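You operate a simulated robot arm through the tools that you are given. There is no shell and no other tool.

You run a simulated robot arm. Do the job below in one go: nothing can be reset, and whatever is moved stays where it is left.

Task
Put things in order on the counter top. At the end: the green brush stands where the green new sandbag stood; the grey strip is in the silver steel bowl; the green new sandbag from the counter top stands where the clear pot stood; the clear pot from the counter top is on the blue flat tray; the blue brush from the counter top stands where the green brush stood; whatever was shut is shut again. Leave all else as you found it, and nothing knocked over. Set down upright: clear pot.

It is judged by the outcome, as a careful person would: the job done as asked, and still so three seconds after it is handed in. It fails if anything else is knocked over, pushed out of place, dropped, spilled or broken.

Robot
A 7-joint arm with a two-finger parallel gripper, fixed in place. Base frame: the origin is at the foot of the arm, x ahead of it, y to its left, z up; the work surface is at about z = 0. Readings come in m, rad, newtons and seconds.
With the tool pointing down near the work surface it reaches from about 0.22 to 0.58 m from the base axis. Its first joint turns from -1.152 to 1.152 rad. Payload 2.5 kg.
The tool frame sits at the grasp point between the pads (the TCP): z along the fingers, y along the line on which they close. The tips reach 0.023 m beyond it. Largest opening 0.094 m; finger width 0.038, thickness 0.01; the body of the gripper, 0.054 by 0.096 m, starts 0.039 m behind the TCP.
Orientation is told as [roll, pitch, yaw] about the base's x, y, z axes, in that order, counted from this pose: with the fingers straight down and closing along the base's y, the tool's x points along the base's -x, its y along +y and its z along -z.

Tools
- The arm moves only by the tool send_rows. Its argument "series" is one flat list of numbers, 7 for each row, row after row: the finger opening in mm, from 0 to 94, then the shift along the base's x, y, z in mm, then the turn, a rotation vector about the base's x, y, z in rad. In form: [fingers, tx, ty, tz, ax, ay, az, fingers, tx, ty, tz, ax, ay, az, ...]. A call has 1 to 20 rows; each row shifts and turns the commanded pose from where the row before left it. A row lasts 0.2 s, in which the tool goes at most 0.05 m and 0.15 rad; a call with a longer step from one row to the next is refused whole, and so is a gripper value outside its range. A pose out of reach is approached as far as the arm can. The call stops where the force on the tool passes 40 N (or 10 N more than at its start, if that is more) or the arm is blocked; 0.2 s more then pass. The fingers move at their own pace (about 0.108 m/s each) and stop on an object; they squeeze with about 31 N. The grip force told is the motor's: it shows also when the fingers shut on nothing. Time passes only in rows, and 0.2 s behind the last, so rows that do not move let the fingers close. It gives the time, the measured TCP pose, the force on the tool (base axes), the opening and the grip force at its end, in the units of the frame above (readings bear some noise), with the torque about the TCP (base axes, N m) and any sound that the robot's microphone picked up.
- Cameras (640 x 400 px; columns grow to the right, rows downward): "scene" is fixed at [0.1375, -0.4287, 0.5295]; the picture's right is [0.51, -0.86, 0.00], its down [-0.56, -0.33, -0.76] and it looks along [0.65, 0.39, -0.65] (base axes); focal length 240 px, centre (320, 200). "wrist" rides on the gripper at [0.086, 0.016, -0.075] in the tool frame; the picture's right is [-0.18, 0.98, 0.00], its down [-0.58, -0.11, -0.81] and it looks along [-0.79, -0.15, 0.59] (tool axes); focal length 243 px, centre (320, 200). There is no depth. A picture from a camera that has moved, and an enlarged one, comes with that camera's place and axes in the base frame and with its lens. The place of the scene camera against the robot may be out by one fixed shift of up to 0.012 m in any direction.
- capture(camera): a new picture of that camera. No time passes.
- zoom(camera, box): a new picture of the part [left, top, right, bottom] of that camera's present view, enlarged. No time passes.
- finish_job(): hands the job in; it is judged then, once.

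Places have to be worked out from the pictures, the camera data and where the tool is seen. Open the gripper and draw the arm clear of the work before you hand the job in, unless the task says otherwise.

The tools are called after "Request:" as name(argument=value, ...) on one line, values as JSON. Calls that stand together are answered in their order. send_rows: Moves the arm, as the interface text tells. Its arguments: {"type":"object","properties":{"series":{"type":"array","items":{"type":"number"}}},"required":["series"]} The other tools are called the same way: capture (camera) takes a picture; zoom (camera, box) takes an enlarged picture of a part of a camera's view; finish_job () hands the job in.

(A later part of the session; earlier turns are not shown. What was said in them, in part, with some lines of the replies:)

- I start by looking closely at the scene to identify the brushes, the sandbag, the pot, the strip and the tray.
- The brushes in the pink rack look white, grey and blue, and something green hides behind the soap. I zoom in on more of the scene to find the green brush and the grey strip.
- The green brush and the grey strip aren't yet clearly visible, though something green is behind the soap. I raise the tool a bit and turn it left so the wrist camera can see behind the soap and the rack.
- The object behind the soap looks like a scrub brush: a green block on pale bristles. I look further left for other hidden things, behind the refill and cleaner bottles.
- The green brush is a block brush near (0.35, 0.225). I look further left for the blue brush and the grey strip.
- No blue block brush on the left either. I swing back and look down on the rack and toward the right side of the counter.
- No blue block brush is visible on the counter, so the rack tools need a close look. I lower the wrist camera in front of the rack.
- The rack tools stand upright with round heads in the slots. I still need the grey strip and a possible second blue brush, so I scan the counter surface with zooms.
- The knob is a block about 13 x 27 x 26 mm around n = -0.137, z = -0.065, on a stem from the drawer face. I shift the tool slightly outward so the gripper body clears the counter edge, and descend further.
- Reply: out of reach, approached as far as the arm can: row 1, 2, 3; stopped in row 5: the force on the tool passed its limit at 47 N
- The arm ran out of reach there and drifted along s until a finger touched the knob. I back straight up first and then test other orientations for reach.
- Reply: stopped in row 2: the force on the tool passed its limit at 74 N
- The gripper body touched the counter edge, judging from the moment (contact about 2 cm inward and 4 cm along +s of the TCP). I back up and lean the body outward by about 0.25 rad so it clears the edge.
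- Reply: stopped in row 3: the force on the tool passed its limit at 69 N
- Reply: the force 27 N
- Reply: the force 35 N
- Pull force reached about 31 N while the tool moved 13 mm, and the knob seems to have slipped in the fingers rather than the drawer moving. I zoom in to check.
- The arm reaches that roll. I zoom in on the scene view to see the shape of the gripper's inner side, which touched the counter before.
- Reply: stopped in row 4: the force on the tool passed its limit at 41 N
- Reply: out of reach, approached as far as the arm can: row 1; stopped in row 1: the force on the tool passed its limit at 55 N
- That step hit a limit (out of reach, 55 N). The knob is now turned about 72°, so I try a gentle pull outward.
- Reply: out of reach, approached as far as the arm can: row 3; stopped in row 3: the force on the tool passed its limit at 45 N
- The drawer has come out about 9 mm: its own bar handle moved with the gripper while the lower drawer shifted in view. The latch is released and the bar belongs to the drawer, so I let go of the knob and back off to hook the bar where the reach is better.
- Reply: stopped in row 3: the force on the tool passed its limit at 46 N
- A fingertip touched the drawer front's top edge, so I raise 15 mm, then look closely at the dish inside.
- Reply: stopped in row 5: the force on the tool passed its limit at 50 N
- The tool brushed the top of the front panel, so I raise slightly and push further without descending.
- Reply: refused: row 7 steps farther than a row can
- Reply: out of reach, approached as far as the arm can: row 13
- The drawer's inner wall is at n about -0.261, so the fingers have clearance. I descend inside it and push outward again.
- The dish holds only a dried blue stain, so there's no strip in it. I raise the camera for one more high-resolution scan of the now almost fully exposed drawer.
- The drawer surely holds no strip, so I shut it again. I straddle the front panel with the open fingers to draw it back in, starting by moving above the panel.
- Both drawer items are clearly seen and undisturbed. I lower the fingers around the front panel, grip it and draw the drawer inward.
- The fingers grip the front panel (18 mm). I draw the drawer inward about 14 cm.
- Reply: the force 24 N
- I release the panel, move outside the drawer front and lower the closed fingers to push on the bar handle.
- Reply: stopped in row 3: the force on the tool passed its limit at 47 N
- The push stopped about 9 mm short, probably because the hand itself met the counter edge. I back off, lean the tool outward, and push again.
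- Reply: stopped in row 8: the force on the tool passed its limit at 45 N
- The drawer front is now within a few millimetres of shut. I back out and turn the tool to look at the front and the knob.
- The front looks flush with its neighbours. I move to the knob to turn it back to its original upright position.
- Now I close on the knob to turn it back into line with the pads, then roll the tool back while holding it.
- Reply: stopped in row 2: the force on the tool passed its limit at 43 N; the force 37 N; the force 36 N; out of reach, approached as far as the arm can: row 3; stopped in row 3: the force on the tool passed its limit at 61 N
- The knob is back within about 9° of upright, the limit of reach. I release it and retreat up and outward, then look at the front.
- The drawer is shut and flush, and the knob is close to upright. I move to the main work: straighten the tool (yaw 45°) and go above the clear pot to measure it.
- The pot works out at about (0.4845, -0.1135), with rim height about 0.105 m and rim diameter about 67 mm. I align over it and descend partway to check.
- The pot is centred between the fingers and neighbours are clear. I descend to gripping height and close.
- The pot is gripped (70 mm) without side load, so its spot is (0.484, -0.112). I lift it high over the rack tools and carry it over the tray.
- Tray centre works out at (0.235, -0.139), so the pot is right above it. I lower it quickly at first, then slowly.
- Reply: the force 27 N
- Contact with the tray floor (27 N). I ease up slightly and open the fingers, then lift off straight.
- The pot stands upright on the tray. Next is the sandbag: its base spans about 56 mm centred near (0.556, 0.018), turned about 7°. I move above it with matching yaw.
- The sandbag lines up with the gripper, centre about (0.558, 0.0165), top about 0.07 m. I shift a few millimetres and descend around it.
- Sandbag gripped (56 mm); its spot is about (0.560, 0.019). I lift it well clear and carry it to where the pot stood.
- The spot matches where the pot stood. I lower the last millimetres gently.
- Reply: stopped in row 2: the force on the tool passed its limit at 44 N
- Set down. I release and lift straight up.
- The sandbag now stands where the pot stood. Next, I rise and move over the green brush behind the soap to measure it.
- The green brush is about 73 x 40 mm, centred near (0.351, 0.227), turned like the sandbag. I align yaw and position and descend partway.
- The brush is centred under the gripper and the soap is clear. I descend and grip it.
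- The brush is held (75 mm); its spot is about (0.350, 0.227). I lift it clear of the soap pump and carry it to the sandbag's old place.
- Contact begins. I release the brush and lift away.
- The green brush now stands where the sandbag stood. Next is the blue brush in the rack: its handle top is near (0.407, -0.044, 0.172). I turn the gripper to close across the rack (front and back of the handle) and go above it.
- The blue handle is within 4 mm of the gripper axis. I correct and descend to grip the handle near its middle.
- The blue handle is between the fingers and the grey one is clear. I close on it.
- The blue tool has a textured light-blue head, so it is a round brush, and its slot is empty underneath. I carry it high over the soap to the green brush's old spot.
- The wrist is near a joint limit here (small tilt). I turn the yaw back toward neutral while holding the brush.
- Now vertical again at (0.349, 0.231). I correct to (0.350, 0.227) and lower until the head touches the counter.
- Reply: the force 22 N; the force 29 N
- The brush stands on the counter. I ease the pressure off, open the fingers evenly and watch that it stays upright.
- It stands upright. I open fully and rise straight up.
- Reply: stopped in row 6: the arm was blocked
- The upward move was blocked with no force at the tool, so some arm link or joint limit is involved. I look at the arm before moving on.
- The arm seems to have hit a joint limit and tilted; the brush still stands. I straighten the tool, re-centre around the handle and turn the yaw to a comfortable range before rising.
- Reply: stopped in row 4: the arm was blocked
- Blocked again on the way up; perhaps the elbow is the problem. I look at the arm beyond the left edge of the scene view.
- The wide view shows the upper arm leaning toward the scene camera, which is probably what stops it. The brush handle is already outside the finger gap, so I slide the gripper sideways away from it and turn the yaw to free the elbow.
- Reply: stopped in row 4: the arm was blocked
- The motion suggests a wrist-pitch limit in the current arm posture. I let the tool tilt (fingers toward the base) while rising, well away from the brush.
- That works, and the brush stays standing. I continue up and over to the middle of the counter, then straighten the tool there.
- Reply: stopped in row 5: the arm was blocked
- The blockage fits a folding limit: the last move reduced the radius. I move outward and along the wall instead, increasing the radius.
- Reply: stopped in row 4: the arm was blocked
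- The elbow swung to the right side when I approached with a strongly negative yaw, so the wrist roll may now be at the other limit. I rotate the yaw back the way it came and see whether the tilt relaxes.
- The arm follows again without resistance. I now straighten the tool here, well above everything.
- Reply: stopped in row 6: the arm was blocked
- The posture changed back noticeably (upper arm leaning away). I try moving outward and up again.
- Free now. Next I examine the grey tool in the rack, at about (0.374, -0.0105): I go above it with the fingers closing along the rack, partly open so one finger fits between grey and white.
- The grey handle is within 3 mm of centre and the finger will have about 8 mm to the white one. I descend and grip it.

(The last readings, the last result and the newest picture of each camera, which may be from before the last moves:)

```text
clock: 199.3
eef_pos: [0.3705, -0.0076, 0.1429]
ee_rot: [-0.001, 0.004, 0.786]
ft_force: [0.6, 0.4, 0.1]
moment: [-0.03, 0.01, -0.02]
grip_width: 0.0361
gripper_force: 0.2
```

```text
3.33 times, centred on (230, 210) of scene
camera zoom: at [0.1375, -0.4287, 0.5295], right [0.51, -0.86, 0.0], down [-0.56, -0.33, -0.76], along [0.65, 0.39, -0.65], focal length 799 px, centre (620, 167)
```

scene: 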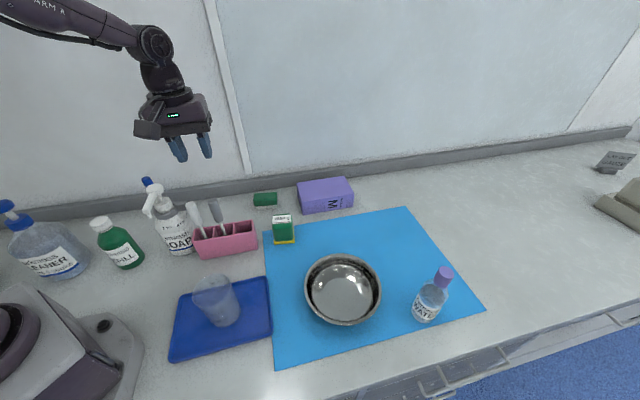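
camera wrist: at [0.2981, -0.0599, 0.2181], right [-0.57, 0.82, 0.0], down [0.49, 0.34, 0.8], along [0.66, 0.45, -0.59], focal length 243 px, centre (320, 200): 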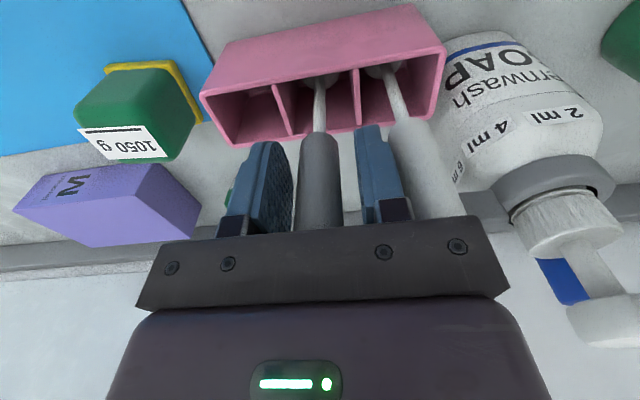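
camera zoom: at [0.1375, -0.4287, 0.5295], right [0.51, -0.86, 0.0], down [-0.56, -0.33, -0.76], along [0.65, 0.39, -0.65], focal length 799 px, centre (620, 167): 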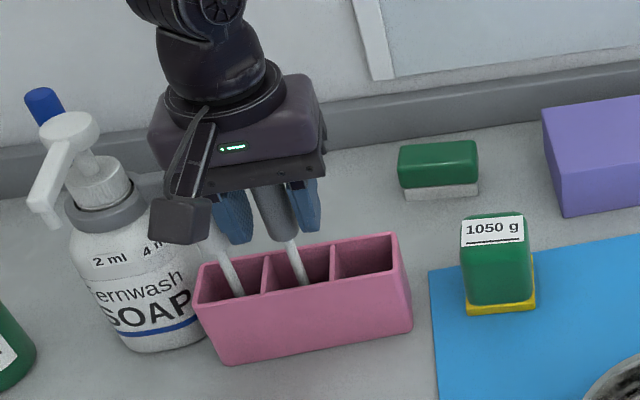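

Request:
send_rows(series=[24, 0, 0, 0, 0, 0, 0, 12, 0, 0, 0, 0, 0, 0, 12, 0, 0, 0, 0, 0, 0, 12, 0, 0, 10, 0, 0, 0, 12, 0, 0, 25, 0, 0, 0, 12, 0, 0, 35, 0, 0, 0, 12, 0, 0, 40, 0, 0, 0])

Request:
zoom(camera="scene", box=[150, 120, 290, 250])

Request:
zoom(camera="wrist", box=[200, 0, 440, 150])

```text
clock: 200.9
eef_pos: [0.371, -0.0085, 0.2519]
ee_rot: [-0.001, 0.002, 0.785]
ft_force: [-0.3, 0.3, -0.5]
moment: [-0.01, -0.01, -0.04]
grip_width: 0.0211
gripper_force: 31.0
```

```text
3.08 times, centred on (220, 185) of scene
camera zoom: at [0.1375, -0.4287, 0.5295], right [0.51, -0.86, 0.0], down [-0.56, -0.33, -0.76], along [0.65, 0.39, -0.65], focal length 737 px, centre (628, 246)
```

zoom: 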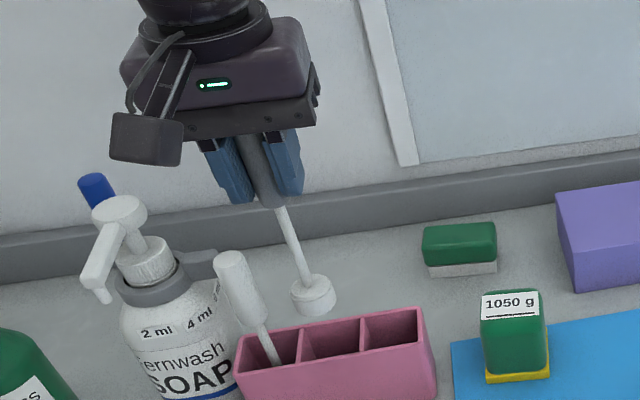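

```text
2.67 times, centred on (320, 75) of wrist
camera zoom: at [0.2989, -0.06, 0.3262], right [-0.57, 0.82, 0.0], down [0.49, 0.34, 0.8], along [0.66, 0.45, -0.59], focal length 647 px, centre (320, 533)
```

zoom: 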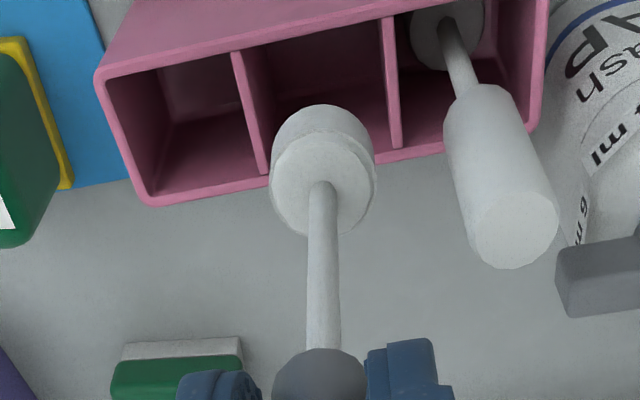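

The grey tool carries just a plain white round head and its slot is empty beneath, so it is hardly a strip. I put it back into its slot exactly as it was.

Request:
send_rows(series=[12, 0, 0, -40, 0, 0, 0, 12, 0, 0, -35, 0, 0, 0, 12, 0, 0, -20, 0, 0, 0, 12, 0, 0, -10, 0, 0, 0, 12, 0, 0, -3, 0, 0, 0, 12, 0, 0, 0, 0, 0, 0])

Request:
capture(camera="wrist")

```text
clock: 202.3
eef_pos: [0.372, -0.0098, 0.1442]
ee_rot: [0.0, 0.001, 0.787]
ft_force: [-3.6, 2.1, 23.0]
moment: [0.35, 0.55, 0.01]
grip_width: 0.0207
gripper_force: 30.7
```

```text
taken
camera wrist: at [0.2982, -0.0605, 0.2188], right [-0.57, 0.82, 0.0], down [0.49, 0.34, 0.81], along [0.66, 0.45, -0.59], focal length 243 px, centre (320, 200)
```

wrist: 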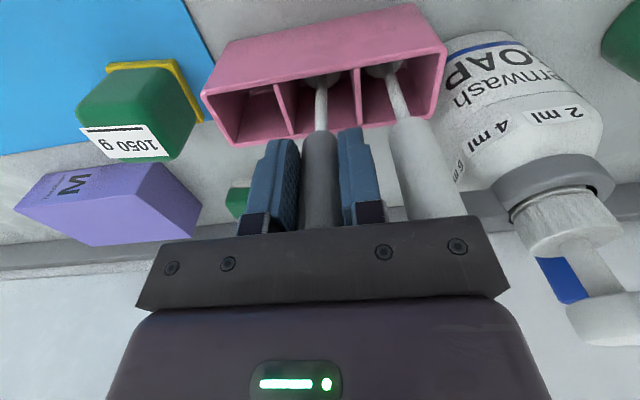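

Request:
send_rows(series=[12, 0, 0, 1.2, 0, 0, 0, 24, 0, 0, 0, 0, 0, 0, 36, 0, 0, 0, 0, 0, 0, 36, 0, 0, 0, 0, 0, 0, 36, 0, 0, 20, 0, 0, 0, 36, 0, 0, 40, 0, 0, 0, 36, 0, 0, 45, 0, 0, 0, 36, 0, 0, 45, 0, 0, 0, 36, 0, 0, 30, 0, 0, 0])

Request:
capture(camera="scene")

Request:
zoom(camera="wrist", box=[0, 0, 640, 4])

```text
clock: 204.3
eef_pos: [0.3703, -0.0124, 0.3233]
ee_rot: [-0.001, 0.005, 0.785]
ft_force: [0.2, -0.5, 0.4]
moment: [-0.02, 0.0, -0.04]
grip_width: 0.0358
gripper_force: 0.1
```

```text
taken
```

scene: 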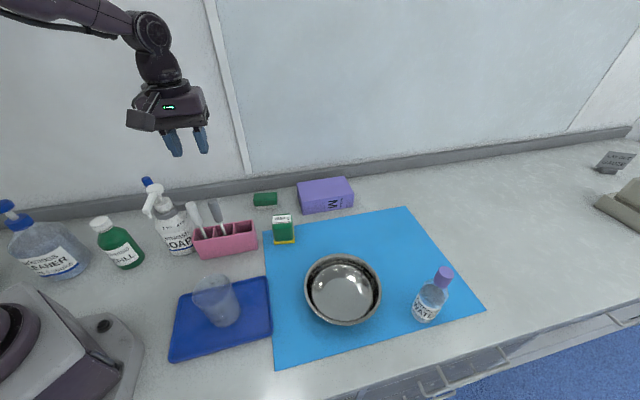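

```text
1.00 times, centred on (320, 2) of wrist (not enlarged: the box is as wide or as high as the picture)
camera zoom: at [0.2968, -0.0624, 0.3986], right [-0.57, 0.82, 0.0], down [0.49, 0.34, 0.8], along [0.66, 0.45, -0.59], focal length 243 px, centre (320, 398)
```

zoom: 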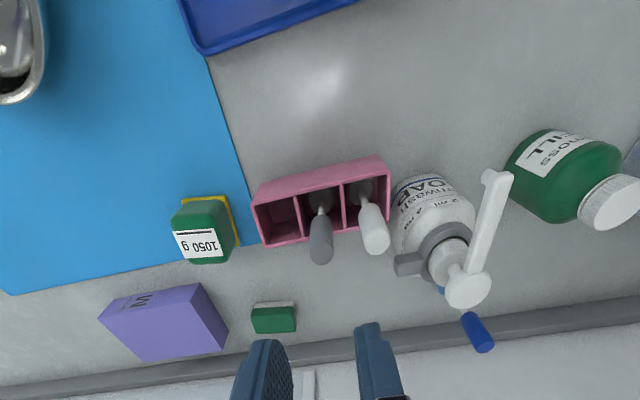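

The grey tool is back in place. Now I check the blind spot behind the purple box, looking along the wall.

Request:
send_rows(series=[36, 20, 4, 0, 0, 0, -0.1385, 36, 20, 4, 0, 0, 0, -0.1385, 36, 20, 4, 0, 0, 0, -0.1385, 36, 20, 4, 0, 0, 0, -0.1385, 36, 20, 4, 0, 0, 0, -0.1385, 36, 20, 4, 0, 0, 0, -0.1385, 36, 20, 4, 0, 0, 0, -0.1385, 36, 20, 4, -10, 0, 0, -0.1385, 36, 20, 4, -20, 0, 0, -0.1385, 36, 20, 4, -30, 0, 0, -0.1385, 36, 0, 0, -30, 0, 0, 0, 36, 0, 0, -30, 0, 0, 0])

Request:
capture(camera="wrist")

Request:
zoom(camera="wrist", box=[0, 0, 640, 4])

```text
clock: 206.9
eef_pos: [0.5697, 0.0331, 0.2066]
ee_rot: [0.0, 0.004, -0.601]
ft_force: [0.4, 0.1, -0.3]
moment: [0.01, 0.04, 0.01]
grip_width: 0.0364
gripper_force: 0.1
```

```text
taken
camera wrist: at [0.5082, 0.0937, 0.2808], right [0.71, 0.71, 0.0], down [0.42, -0.42, 0.8], along [0.57, -0.57, -0.59], focal length 243 px, centre (320, 200)
```

wrist: 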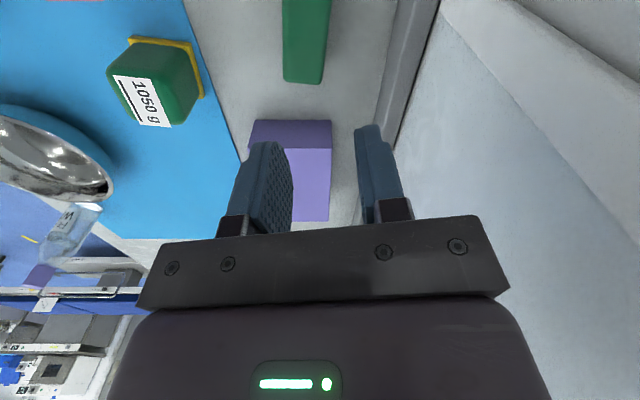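

```text
1.00 times, centred on (320, 2) of wrist (not enlarged: the box is as wide or as high as the picture)
camera zoom: at [0.5082, 0.0937, 0.2808], right [0.71, 0.71, 0.0], down [0.42, -0.42, 0.8], along [0.57, -0.57, -0.59], focal length 243 px, centre (320, 398)
```

zoom: 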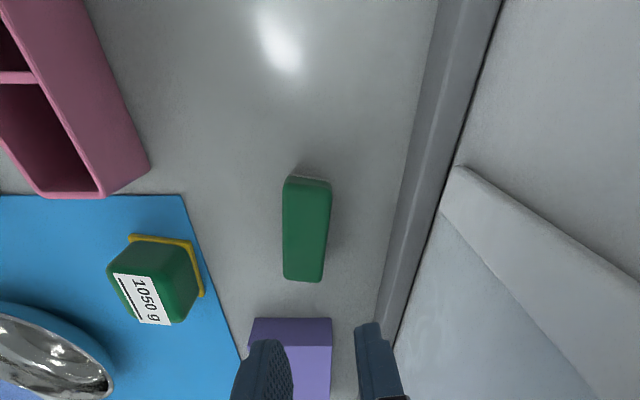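

Request:
send_rows(series=[94, 0, 0, 0, 0, 0, 0, 94, 0, 0, 0, 0, 0, 0, 94, 0, 0, 0, 0, 0, 0])

Request:
zoom(camera="wrist", box=[230, 90, 430, 240])

Request:
zoom(camera="wrist", box=[300, 100, 400, 225])

```text
clock: 207.7
eef_pos: [0.57, 0.0328, 0.207]
ee_rot: [0.0, 0.004, -0.599]
ft_force: [-0.1, -0.8, 0.2]
moment: [0.0, 0.01, -0.02]
grip_width: 0.0941
gripper_force: 0.1
```

```text
2.67 times, centred on (330, 165) of wrist
camera zoom: at [0.5081, 0.0935, 0.2812], right [0.71, 0.71, 0.0], down [0.42, -0.42, 0.8], along [0.57, -0.57, -0.59], focal length 647 px, centre (293, 293)
```

zoom: 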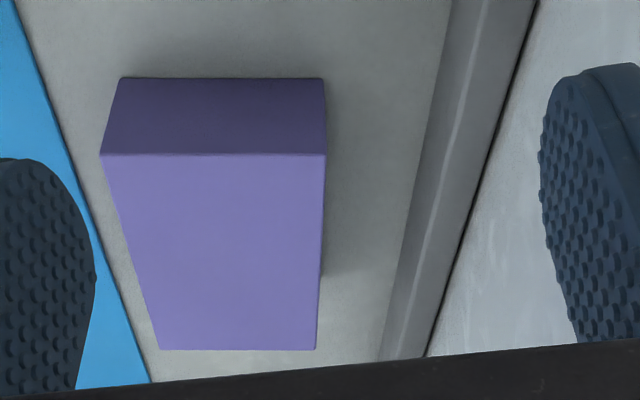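

```text
3.20 times, centred on (350, 162) of wrist
camera zoom: at [0.5081, 0.0935, 0.2812], right [0.71, 0.71, 0.0], down [0.42, -0.42, 0.8], along [0.57, -0.57, -0.59], focal length 776 px, centre (224, 320)
```

zoom: 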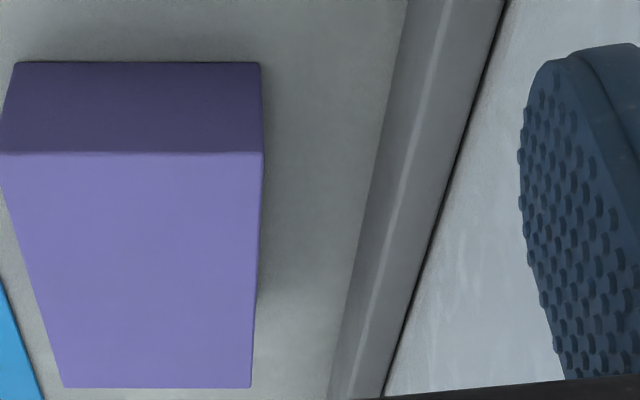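

Nothing behind the box either. I scan the remaining bare counter areas with high zoom from the scene camera for a flat grey-on-grey strip.

Request:
zoom(camera="scene", box=[90, 235, 210, 310])

Request:
zoom(camera="scene", box=[190, 245, 290, 300])

Request:
zoom(camera="scene", box=[90, 310, 210, 390])

Request:
zoom(camera="scene", box=[190, 330, 310, 400])

Request:
zoom(camera="scene", box=[340, 160, 460, 235])

Request:
zoom(camera="scene", box=[420, 200, 540, 275])

Request:
zoom(camera="scene", box=[0, 170, 120, 245])

Request:
zoom(camera="scene", box=[380, 310, 500, 400])

```text
5.33 times, centred on (150, 272) of scene
camera zoom: at [0.1375, -0.4287, 0.5295], right [0.51, -0.86, 0.0], down [-0.56, -0.33, -0.76], along [0.65, 0.39, -0.65], focal length 1278 px, centre (1227, -187)
```

zoom: 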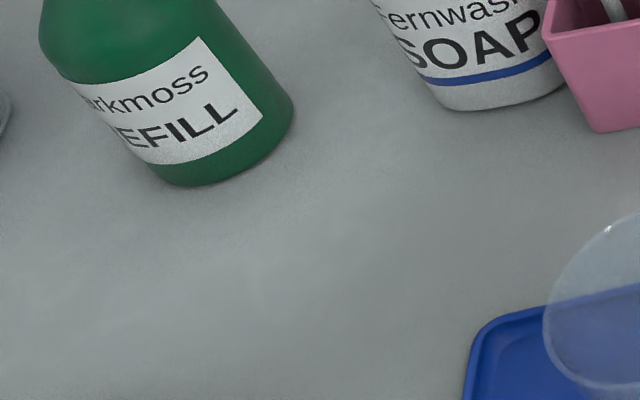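

```text
6.40 times, centred on (240, 272) of scene
camera zoom: at [0.1375, -0.4287, 0.5295], right [0.51, -0.86, 0.0], down [-0.56, -0.33, -0.76], along [0.65, 0.39, -0.65], focal length 1533 px, centre (832, -264)
```

zoom: 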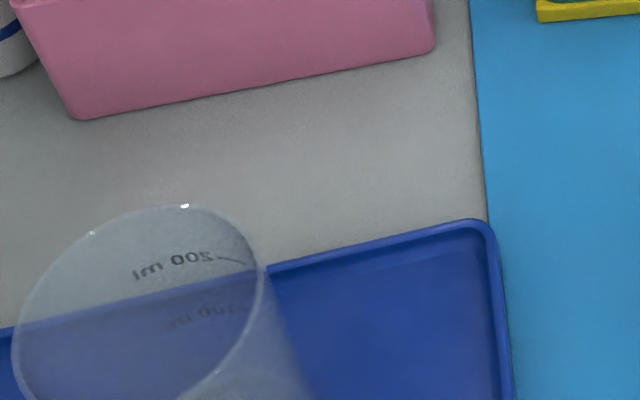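

```text
5.00 times, centred on (150, 350) of scene
camera zoom: at [0.1375, -0.4287, 0.5295], right [0.51, -0.86, 0.0], down [-0.56, -0.33, -0.76], along [0.65, 0.39, -0.65], focal length 1198 px, centre (1170, -550)
```

zoom: 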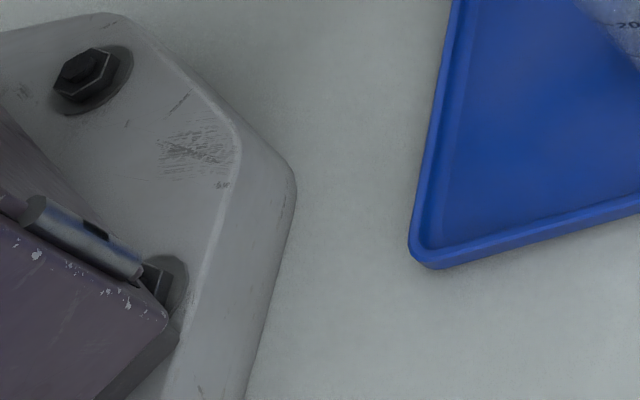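

```text
5.33 times, centred on (250, 365) of scene
camera zoom: at [0.1375, -0.4287, 0.5295], right [0.51, -0.86, 0.0], down [-0.56, -0.33, -0.76], along [0.65, 0.39, -0.65], focal length 1278 px, centre (693, -680)
```

zoom: 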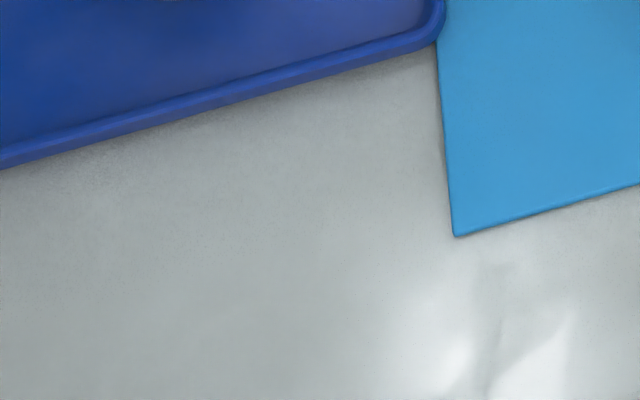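

```text
5.33 times, centred on (400, 198) of scene
camera zoom: at [0.1375, -0.4287, 0.5295], right [0.51, -0.86, 0.0], down [-0.56, -0.33, -0.76], along [0.65, 0.39, -0.65], focal length 1278 px, centre (-107, 213)
```

zoom: 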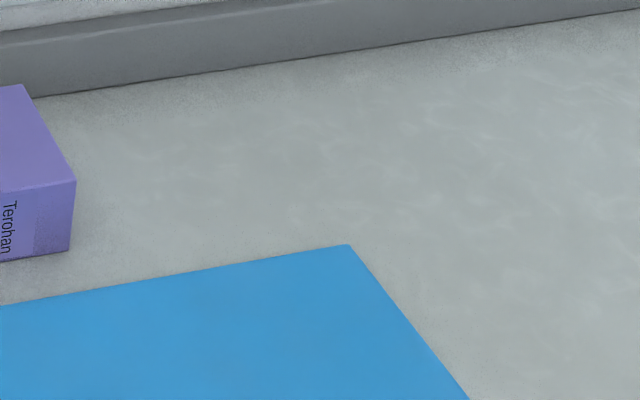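

```text
5.33 times, centred on (480, 238) of scene
camera zoom: at [0.1375, -0.4287, 0.5295], right [0.51, -0.86, 0.0], down [-0.56, -0.33, -0.76], along [0.65, 0.39, -0.65], focal length 1278 px, centre (-533, 0)
```

zoom: 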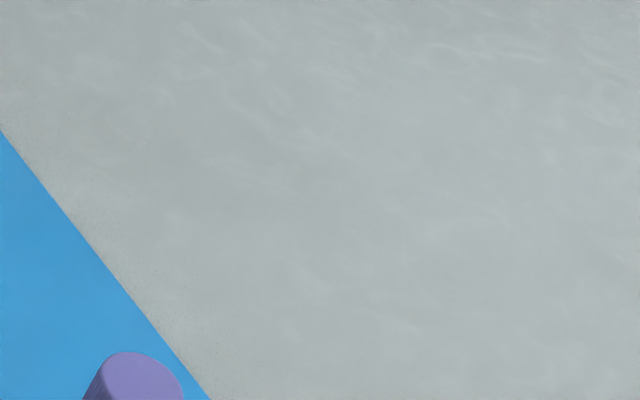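

```text
5.33 times, centred on (60, 208) of scene
camera zoom: at [0.1375, -0.4287, 0.5295], right [0.51, -0.86, 0.0], down [-0.56, -0.33, -0.76], along [0.65, 0.39, -0.65], focal length 1278 px, centre (1707, 160)
```

zoom: 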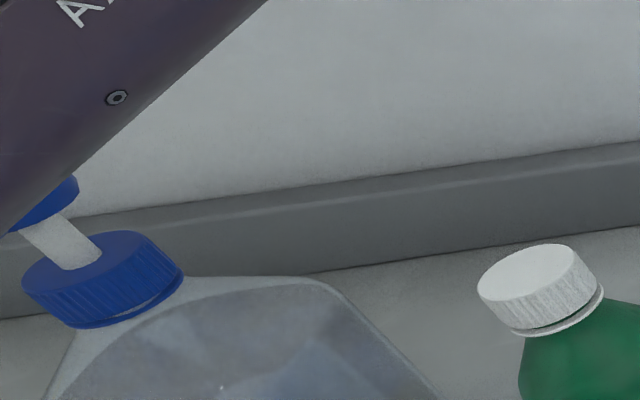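

```text
4.44 times, centred on (440, 355) of scene
camera zoom: at [0.1375, -0.4287, 0.5295], right [0.51, -0.86, 0.0], down [-0.56, -0.33, -0.76], along [0.65, 0.39, -0.65], focal length 1065 px, centre (-213, -489)
```

zoom: 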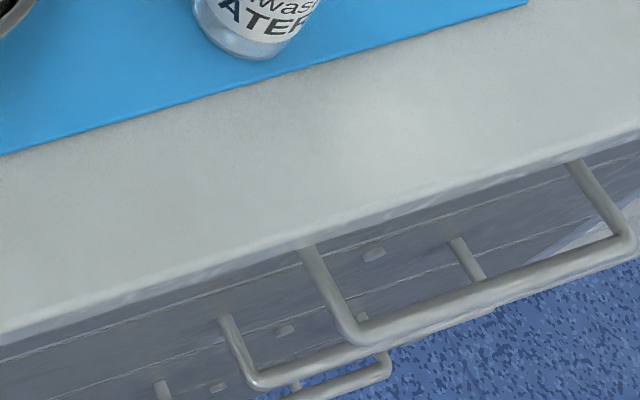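

I know strips matter here (the drawer label, and the far-wall colour key reads like a test-strip chart), so one could be lying unseen in the silver bowl itself. I move above the bowl and look straight in.

Request:
send_rows(series=[94, 0, 0, 40, 0, 0, 0.06, 94, -10, -30, 30, 0, 0, 0.14, 94, -10, -38, 0, 0, 0, 0.14, 94, -10, -38, 0, 0, 0, 0.14, 94, -10, -38, 0, 0, 0, 0.14, 94, -10, -38, 0, 0, 0, 0.14, 94, -15, -38, 0, 0, 0, 0.14, 94, -15, -38, 0, 0, 0, 0.14, 94, -20, -35, 0, 0, 0, 0.14, 94, -20, -20, 0, 0, 0, 0.14, 94, -10, 0, 0, 0, 0, 0.06])

Request:
zoom(camera="wrist", box=[0, 0, 640, 4])

```text
clock: 210.1
eef_pos: [0.4406, -0.2843, 0.2738]
ee_rot: [0.0, 0.004, 0.783]
ft_force: [0.2, 0.3, 0.1]
moment: [0.01, -0.03, -0.01]
grip_width: 0.0939
gripper_force: 0.1
```

```text
1.00 times, centred on (320, 2) of wrist (not enlarged: the box is as wide or as high as the picture)
camera zoom: at [0.367, -0.3351, 0.3489], right [-0.56, 0.83, 0.0], down [0.49, 0.34, 0.8], along [0.67, 0.45, -0.59], focal length 243 px, centre (320, 398)
```

zoom: 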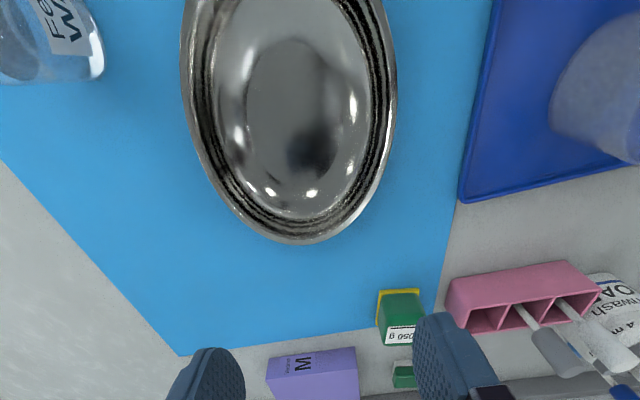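

Request:
zoom(camera="wrist", box=[180, 0, 420, 2])

Request:
send_rows(series=[94, 0, 0, 10, -0.085, 0.085, 0, 94, 0, 0, 10, -0.085, 0.085, 0, 94, 0, 0, 10, -0.085, 0.085, 0, 94, 0, 0, 0, -0.085, 0.085, 0])

Request:
capture(camera="wrist")

Request:
zoom(camera="wrist", box=[220, 0, 420, 125])

```text
2.67 times, centred on (300, 1) of wrist
camera zoom: at [0.367, -0.3351, 0.3489], right [-0.56, 0.83, 0.0], down [0.49, 0.34, 0.8], along [0.67, 0.45, -0.59], focal length 647 px, centre (373, 731)
```

zoom: 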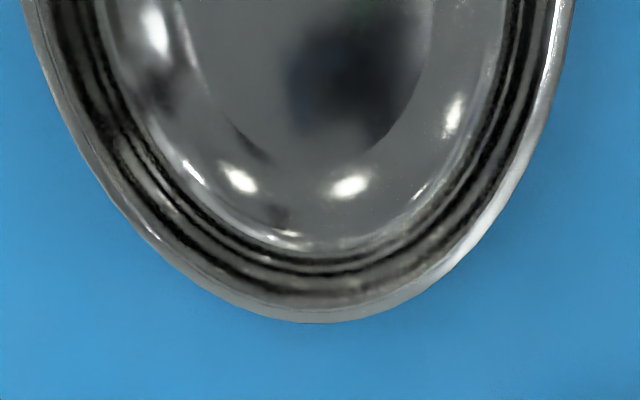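

```text
clock: 211.1
eef_pos: [0.4408, -0.2817, 0.3033]
ee_rot: [-0.004, 0.488, 0.779]
ft_force: [-0.1, -0.1, 0.1]
moment: [-0.02, -0.02, 0.02]
grip_width: 0.094
gripper_force: 0.0
```

```text
taken
camera wrist: at [0.3999, -0.3009, 0.41], right [-0.58, 0.81, -0.09], down [0.71, 0.55, 0.44], along [0.41, 0.19, -0.89], focal length 243 px, centre (320, 200)
```

wrist: 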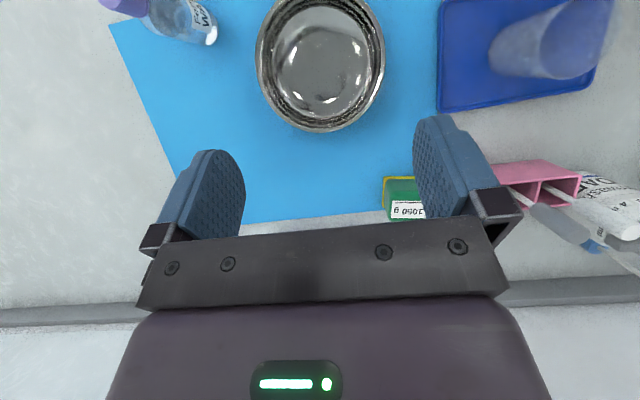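

```text
3.20 times, centred on (320, 62) of wrist
camera zoom: at [0.3999, -0.3009, 0.41], right [-0.58, 0.81, -0.09], down [0.71, 0.55, 0.44], along [0.41, 0.19, -0.89], focal length 776 px, centre (320, 640)
```

zoom: 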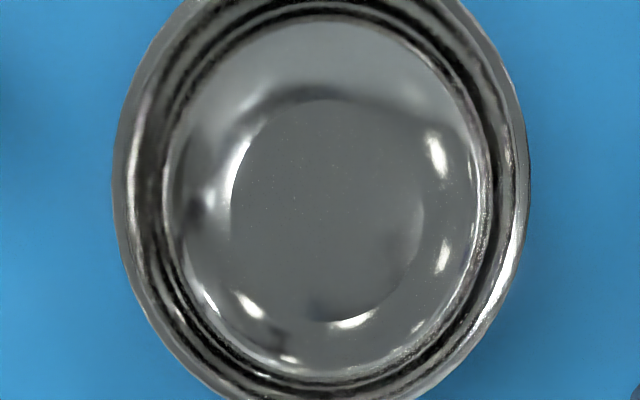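

The bowl is empty. Given the colour chart, the grey rack tool with its clean white pad is most plausibly the indicator "strip", the only grey movable thing in reach, so I will put it into the bowl. First I return to it.

Request:
send_rows(series=[94, -5, 20, 5, 0.085, -0.085, 0, 94, -8, 36, 0, 0.085, -0.085, 0, 94, -8, 36, 0, 0.085, -0.085, 0, 94, -8, 36, 0, 0.085, -0.085, 0, 94, -8, 36, 0, 0, 0, 0, 94, -10, 36, 0, 0, 0, 0, 36, -10, 36, 0, 0, 0, 0, 36, -9, 36, 0, 0, 0, 0, 36, 0, 0, 0, 0, 0, 0])

Request:
capture(camera="wrist")

Request:
zoom(camera="wrist", box=[0, 0, 640, 4])

```text
clock: 213.1
eef_pos: [0.3772, -0.0085, 0.3114]
ee_rot: [0.0, 0.005, 0.78]
ft_force: [-0.1, 0.0, -0.2]
moment: [0.01, 0.02, 0.02]
grip_width: 0.0359
gripper_force: 0.1
```

```text
taken
camera wrist: at [0.3032, -0.0583, 0.3852], right [-0.56, 0.83, 0.0], down [0.49, 0.33, 0.8], along [0.67, 0.45, -0.59], focal length 243 px, centre (320, 200)
```

wrist: 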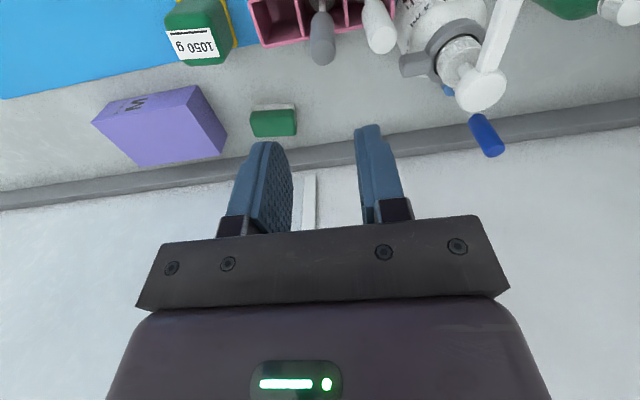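

```text
1.00 times, centred on (320, 2) of wrist (not enlarged: the box is as wide or as high as the picture)
camera zoom: at [0.3032, -0.0583, 0.3852], right [-0.56, 0.83, 0.0], down [0.49, 0.33, 0.8], along [0.67, 0.45, -0.59], focal length 243 px, centre (320, 398)
```

zoom: 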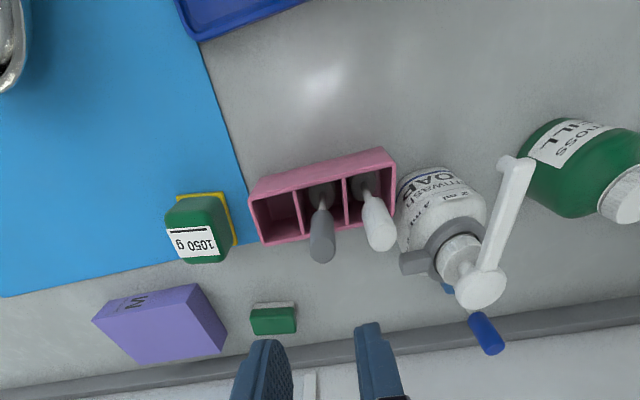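

Request:
send_rows(series=[36, -4.4, -1.3, -40, 0, 0, 0, 36, 0, 0, -40, 0, 0, 0, 36, 0, 0, 0, 0, 0, 0])

Request:
capture(camera="wrist")

```text
clock: 213.9
eef_pos: [0.3738, -0.0132, 0.2276]
ee_rot: [-0.002, 0.002, 0.781]
ft_force: [0.2, -1.0, -0.3]
moment: [0.0, -0.01, -0.02]
grip_width: 0.0362
gripper_force: 0.0
```

```text
taken
camera wrist: at [0.2996, -0.0638, 0.3025], right [-0.56, 0.83, 0.0], down [0.49, 0.33, 0.8], along [0.67, 0.45, -0.59], focal length 243 px, centre (320, 200)
```

wrist: 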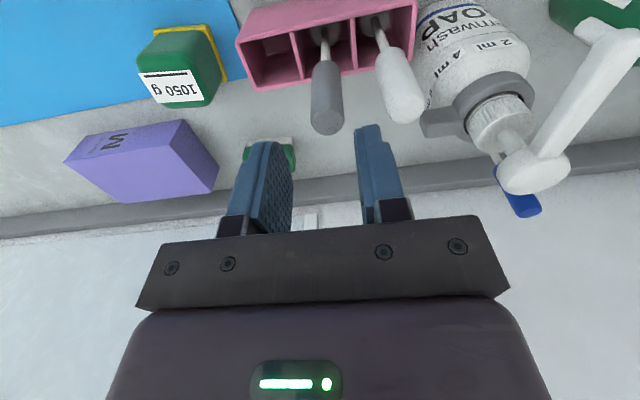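

Request:
send_rows(series=[36, 1.2, 6.5, 0, 0, 0, 0, 36, 0, 0, -30, 0, 0, 0, 36, 0, 0, -30, 0, 0, 0, 36, 0, 0, -20, 0, 0, 0, 36, 0, 0, 0, 0, 0, 0])

Request:
capture(camera="wrist")

```text
clock: 215.1
eef_pos: [0.3723, -0.0055, 0.1509]
ee_rot: [-0.001, 0.002, 0.781]
ft_force: [0.0, 0.6, -0.7]
moment: [0.0, -0.02, -0.01]
grip_width: 0.0362
gripper_force: 0.0
```

```text
taken
camera wrist: at [0.2996, -0.056, 0.2256], right [-0.56, 0.83, 0.0], down [0.49, 0.33, 0.8], along [0.67, 0.45, -0.59], focal length 243 px, centre (320, 200)
```

wrist: 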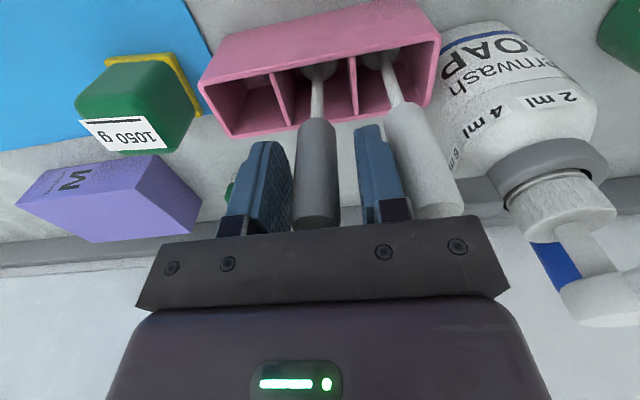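

Request:
send_rows(series=[36, 0, 0, -7, 0, 0, 0, 24, 0, 0, 0, 0, 0, 0, 12, 0, 0, 0, 0, 0, 0, 12, 0, 0, 0, 0, 0, 0, 12, 0, 0, 10, 0, 0, 0, 12, 0, 0, 25, 0, 0, 0, 12, 0, 0, 40, 0, 0, 0, 12, 0, 0, 40, 0, 0, 0, 12, 0, 0, 40, 0, 0, 0])

Request:
zoom(camera="wrist", box=[0, 0, 640, 4])

Request:
capture(camera="scene")

```text
clock: 217.1
eef_pos: [0.3741, -0.0054, 0.299]
ee_rot: [0.001, 0.005, 0.779]
ft_force: [0.0, 0.1, -1.1]
moment: [0.01, 0.0, 0.03]
grip_width: 0.0209
gripper_force: 30.8
```

```text
1.00 times, centred on (320, 2) of wrist (not enlarged: the box is as wide or as high as the picture)
camera zoom: at [0.3005, -0.0555, 0.3742], right [-0.56, 0.83, 0.0], down [0.49, 0.33, 0.8], along [0.67, 0.45, -0.6], focal length 243 px, centre (320, 398)
```

zoom: 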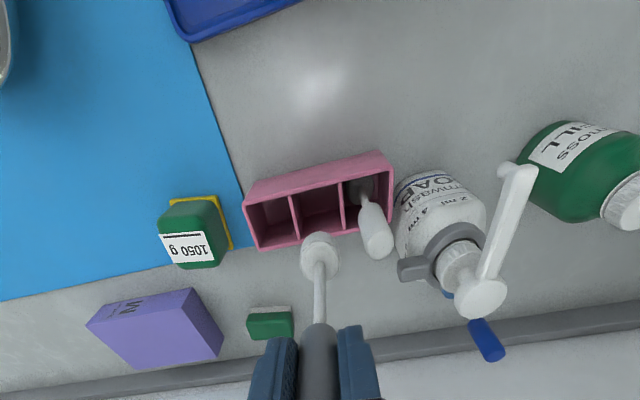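

```text
taken
```

scene: 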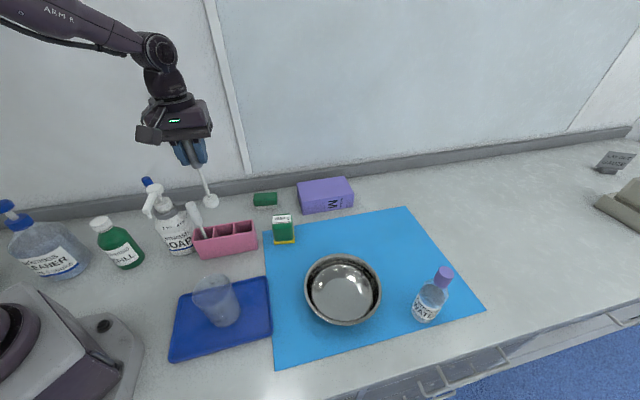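

I carry it over the bowl.

Request:
send_rows(series=[12, 3.2, -41, 0, 0, 0, 0, 12, 3.2, -41, 0, 0, 0, 0, 12, 3.2, -41, 0, 0, 0, 0, 12, 3.2, -41, 0, 0, 0, 0, 12, 3.2, -41, 0, 0, 0, 0, 12, 3.2, -41, 0, 0, 0, 0, 12, 3.2, -41, 0, 0, 0, 0, 12, 3.2, -42, 0, 0, 0, 0, 12, 0, 0, 0, 0, 0, 0])

Request:
zoom(camera="wrist", box=[0, 0, 640, 4])

Request:
capture(camera="scene")

```text
clock: 219.1
eef_pos: [0.3999, -0.3345, 0.2993]
ee_rot: [0.0, 0.004, 0.782]
ft_force: [-0.4, -0.6, -0.3]
moment: [0.04, 0.01, -0.01]
grip_width: 0.0209
gripper_force: 31.2
```

```text
1.00 times, centred on (320, 2) of wrist (not enlarged: the box is as wide or as high as the picture)
camera zoom: at [0.3265, -0.3848, 0.3748], right [-0.56, 0.83, 0.0], down [0.49, 0.33, 0.8], along [0.67, 0.45, -0.59], focal length 243 px, centre (320, 398)
```

zoom: 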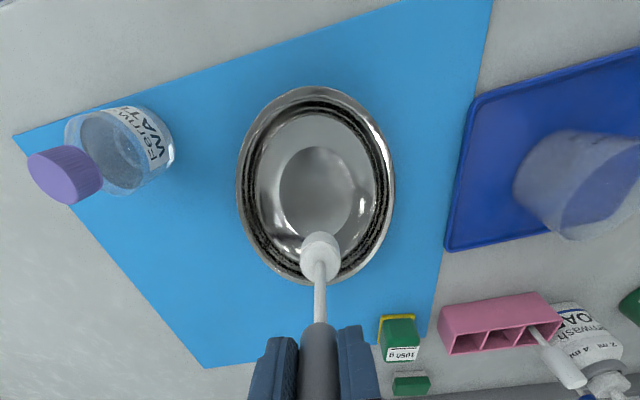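

```text
taken
```

scene: 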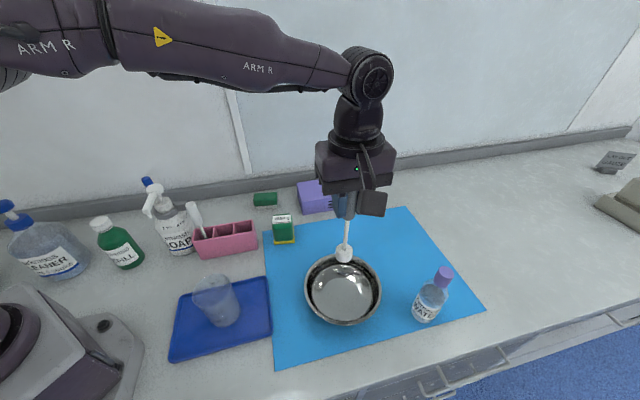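

The strip is right above the bowl's flat bottom. I lower it, slowing near contact.

Request:
send_rows(series=[12, 3, -3, -40, 0, 0, 0, 12, 0, 0, -40, 0, 0, 0, 12, 0, 0, -35, 0, 0, 0, 12, 0, 0, -20, 0, 0, 0, 12, 0, 0, -8, 0, 0, 0, 12, 0, 0, 0, 0, 0, 0])

Request:
zoom(camera="scene", box=[270, 180, 430, 340])

Request:
capture(camera="wrist")

```text
clock: 220.5
eef_pos: [0.4023, -0.3364, 0.1541]
ee_rot: [0.001, 0.003, 0.781]
ft_force: [0.0, 0.4, -0.7]
moment: [0.03, -0.02, -0.03]
grip_width: 0.021
gripper_force: 30.6
```

```text
2.50 times, centred on (350, 260) of scene
camera zoom: at [0.1375, -0.4287, 0.5295], right [0.51, -0.86, 0.0], down [-0.56, -0.33, -0.76], along [0.65, 0.39, -0.65], focal length 599 px, centre (245, 50)
```

zoom: 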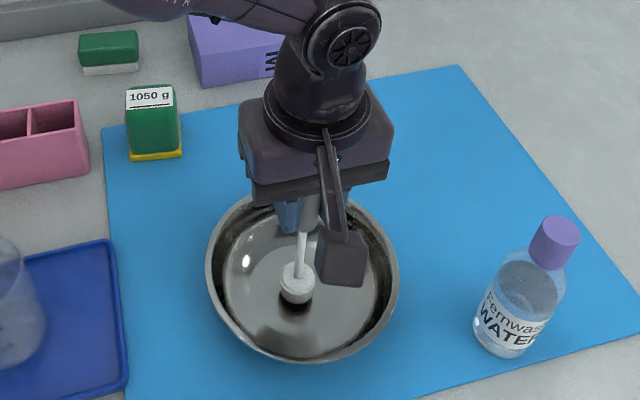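

```text
taken
camera wrist: at [0.3277, -0.3867, 0.2296], right [-0.56, 0.83, 0.0], down [0.49, 0.33, 0.8], along [0.67, 0.45, -0.59], focal length 243 px, centre (320, 200)
```

wrist: 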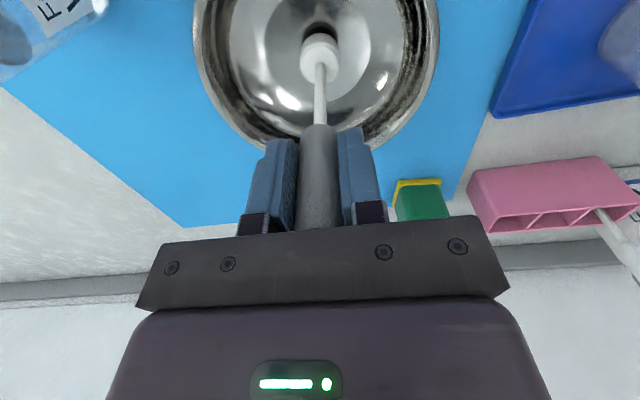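

Request:
send_rows(series=[12, 0, 0, -4, 0, 0, 0, 12, 0, 0, -2, 0, 0, 0, 12, 0, 0, 0, 0, 0, 0])

Request:
send_rows(series=[12, 0, 0, -1.5, 0, 0, 0, 12, 0, 0, 0, 0, 0, 0])

Request:
send_rows(series=[12, 0, 0, -1.5, 0, 0, 0, 12, 0, 0, 0, 0, 0, 0])

```text
clock: 221.3
eef_pos: [0.4015, -0.3385, 0.1496]
ee_rot: [-0.002, 0.003, 0.778]
ft_force: [-0.7, 0.3, -0.6]
moment: [0.03, -0.01, 0.04]
grip_width: 0.0207
gripper_force: 31.1
```

```text
clock: 221.9
eef_pos: [0.3999, -0.3358, 0.1482]
ee_rot: [0.001, 0.003, 0.78]
ft_force: [0.4, 0.3, -0.5]
moment: [-0.01, 0.06, 0.0]
grip_width: 0.0207
gripper_force: 30.7
```

```text
clock: 222.5
eef_pos: [0.4018, -0.3363, 0.1471]
ee_rot: [-0.004, 0.006, 0.78]
ft_force: [-5.0, 1.2, 16.3]
moment: [0.24, 0.56, 0.01]
grip_width: 0.021
gripper_force: 30.9
```

Contact. I ease off and open the fingers evenly.

Request:
send_rows(series=[12, 0, 0, 0.9, 0, 0, 0, 12, 0, 0, 0, 0, 0, 0])

Request:
send_rows(series=[24, 0, 0, 0, 0, 0, 0, 30, 0, 0, 0, 0, 0, 0, 45, 0, 0, 0, 0, 0, 0, 60, 0, 0, 0, 0, 0, 0, 80, 0, 0, 0, 0, 0, 0])

Request:
capture(camera="wrist")

Request:
zoom(camera="scene", box=[270, 180, 430, 340])

```text
clock: 223.1
eef_pos: [0.4004, -0.3361, 0.1484]
ee_rot: [-0.004, 0.003, 0.779]
ft_force: [1.2, -1.7, 6.3]
moment: [-0.36, -0.14, 0.02]
grip_width: 0.0209
gripper_force: 31.1
```

```text
clock: 224.3
eef_pos: [0.4009, -0.3356, 0.1469]
ee_rot: [-0.003, 0.003, 0.78]
ft_force: [0.0, 0.2, -0.1]
moment: [0.0, 0.02, -0.01]
grip_width: 0.08
gripper_force: 0.0
```

```text
taken
camera wrist: at [0.3272, -0.3861, 0.2221], right [-0.56, 0.83, 0.0], down [0.49, 0.33, 0.8], along [0.67, 0.45, -0.59], focal length 243 px, centre (320, 200)
```

wrist: 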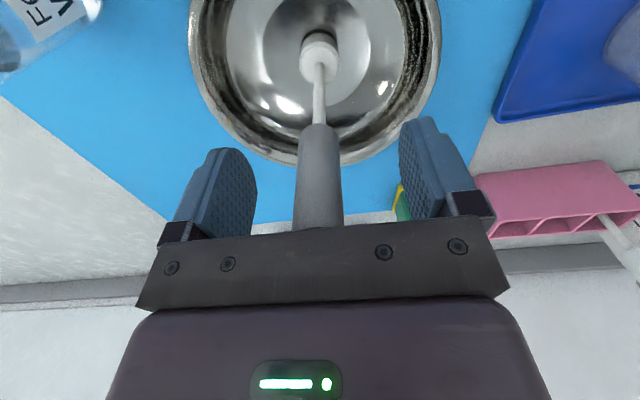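

```text
2.50 times, centred on (350, 260) of scene
camera zoom: at [0.1375, -0.4287, 0.5295], right [0.51, -0.86, 0.0], down [-0.56, -0.33, -0.76], along [0.65, 0.39, -0.65], focal length 599 px, centre (245, 50)
```

zoom: 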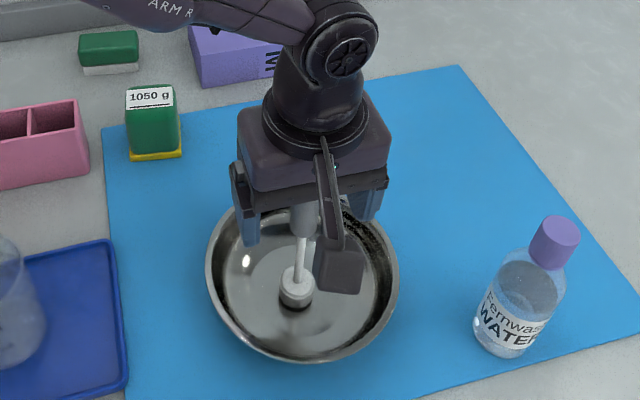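

It stands in the bowl. I rise straight up and check everything.

Request:
send_rows(series=[94, 0, 0, 0, 0, 0, 0, 94, 0, 0, 12, 0, 0, 0, 94, 0, 0, 30, 0, 0, 0, 94, 0, 0, 40, 0, 0, 0, 94, 0, 0, 45, 0, 0, 0, 94, 0, 0, 30, 0, 0, 0])

Request:
capture(camera="scene")

Request:
zoom(camera="wrist", box=[0, 0, 640, 4])

```text
clock: 225.7
eef_pos: [0.4023, -0.3354, 0.3055]
ee_rot: [0.001, 0.003, 0.783]
ft_force: [1.1, -0.7, -0.2]
moment: [-0.02, -0.01, 0.01]
grip_width: 0.0941
gripper_force: 0.0
```

```text
taken
```

scene: 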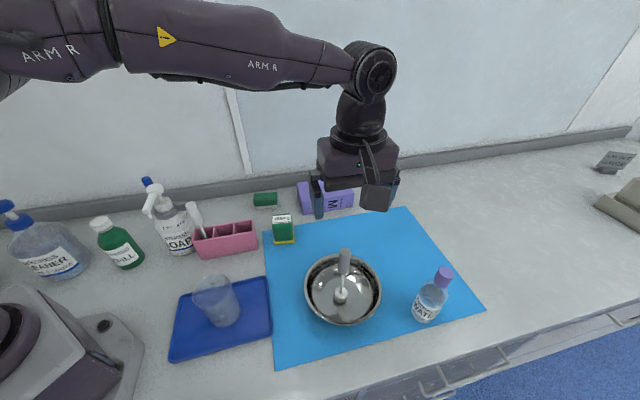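

```text
1.00 times, centred on (320, 2) of wrist (not enlarged: the box is as wide or as high as the picture)
camera zoom: at [0.3294, -0.3861, 0.3792], right [-0.56, 0.83, 0.0], down [0.49, 0.33, 0.8], along [0.67, 0.45, -0.59], focal length 243 px, centre (320, 398)
```

zoom: 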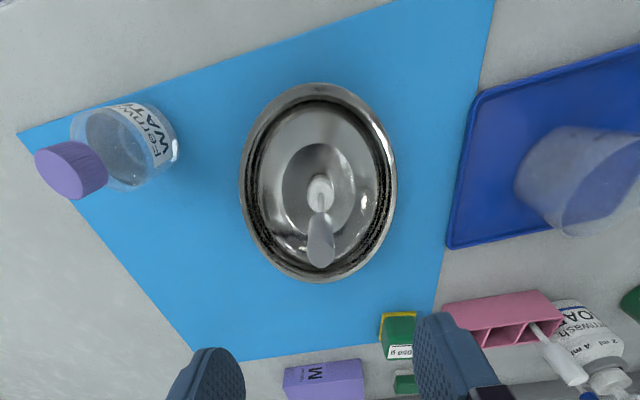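

Everything is in place. I check the drawer front once more, then take the arm back to a clear, high position.

Request:
zoom(camera="scene", box=[0, 396, 640, 400])

Request:
zoom(camera="scene", box=[100, 396, 340, 400])

Request:
send_rows(series=[94, 0, 10, 30, 0, 0, -0.07, 94, 0, 35, 20, 0, 0, -0.07, 94, 0, 40, 10, 0, 0, -0.07, 94, 0, 40, 0, 0, 0, -0.07, 94, 0, 40, 0, 0, 0, -0.07, 94, 0, 40, 0, 0, 0, -0.07, 94, 0, 40, 0, 0, 0, -0.07, 94, 0, 40, 0, 0, 0, -0.07, 94, 0, 40, 0, 0, 0, -0.07, 94, 0, 30, 0, 0, 0, -0.07, 94, 0, 0, 0, 0, 0, 0])

Request:
capture(camera="scene")

Request:
zoom(camera="wrist", box=[0, 0, 640, 4])

```text
1.00 times, centred on (320, 398) of scene (not enlarged: the box is as wide or as high as the picture)
camera zoom: at [0.1375, -0.4287, 0.5295], right [0.51, -0.86, 0.0], down [-0.56, -0.33, -0.76], along [0.65, 0.39, -0.65], focal length 240 px, centre (320, 2)
```

zoom: 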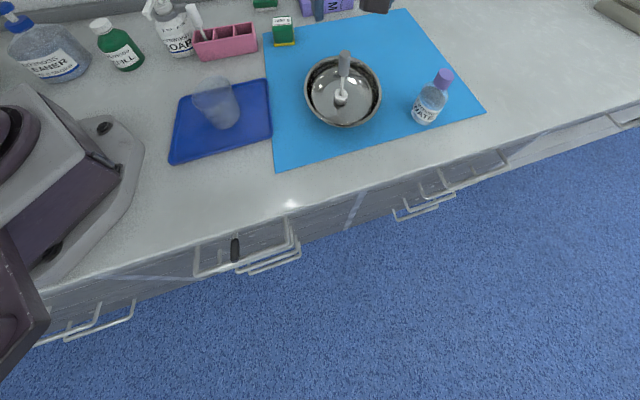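

```text
2.67 times, centred on (220, 398) of scene
camera zoom: at [0.1375, -0.4287, 0.5295], right [0.51, -0.86, 0.0], down [-0.56, -0.33, -0.76], along [0.65, 0.39, -0.65], focal length 639 px, centre (587, -328)
```

zoom: 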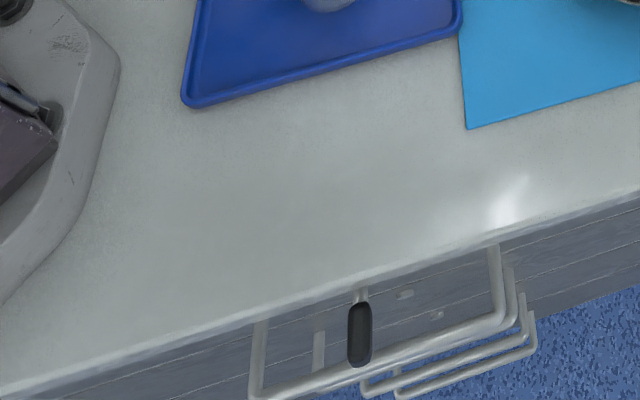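

```text
clock: 228.1
eef_pos: [0.3989, 0.0165, 0.3639]
ee_rot: [-0.002, 0.004, 0.08]
ft_force: [0.1, -0.5, 1.3]
moment: [-0.02, 0.01, 0.02]
grip_width: 0.0942
gripper_force: 0.1
```

```text
taken
```

scene: 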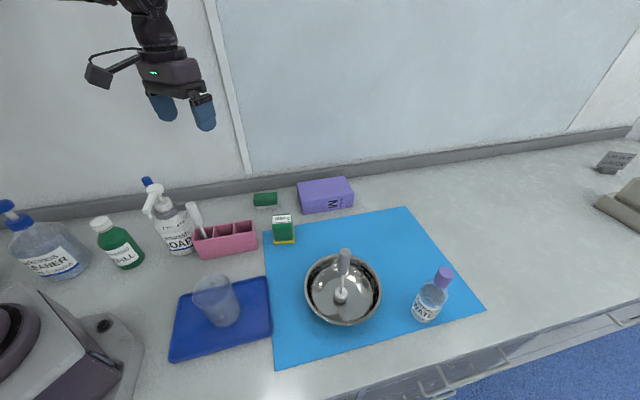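

```text
1.00 times, centred on (320, 2) of wrist (not enlarged: the box is as wide or as high as the picture)
camera zoom: at [0.3116, 0.0246, 0.4393], right [0.11, 0.99, 0.0], down [0.59, -0.06, 0.8], along [0.8, -0.09, -0.59], focal length 243 px, centre (320, 398)
```

zoom: 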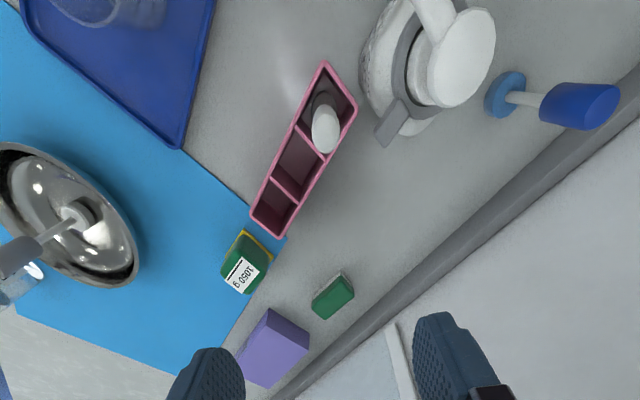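

All moved items stand in their places, nothing is knocked over, and the drawer is shut with its knob back near upright. The gripper is open and clear. One point is uncertain: I found no loose strip on the counter or in the STRIPS drawer, so I treated the grey padded stick from the rack as the "grey strip". I hand the job in.

Request:
finish_job()

```text
The job is handed in.
```

The job is handed in. Four of the five moves are as you asked, but I am not certain I found the right object for the grey strip.

- **Clear pot:** it stands upright on the blue flat tray.
- **Green new sandbag:** it stands where the clear pot stood.
- **Green brush:** it stands where the sandbag stood.
- **Blue brush:** I took this to be the round brush with the blue handle in the pink rack. It stands upright where the green brush stood, behind the soap.
- **Grey strip (uncertain):** I found no loose strip anywhere I could see on the counter, and none in the drawer labelled STRIPS. I put the grey stick with the white pad from the pink rack into the silver steel bowl instead. It was the only grey thing within reach that could be moved and looked plausible. If that was the wrong object, this part is not done and the stick is out of place.

**Drawer:** I opened the STRIPS drawer to look for the strip. It held only a small clear measuring cup and a stained steel dish, and I left both there. The drawer is shut again to within about 2 mm. I turned its latch knob back to about 9° from upright, which was as far as the arm could reach.

Nothing looks knocked over in the last pictures. The gripper is open and the arm is clear of the work.
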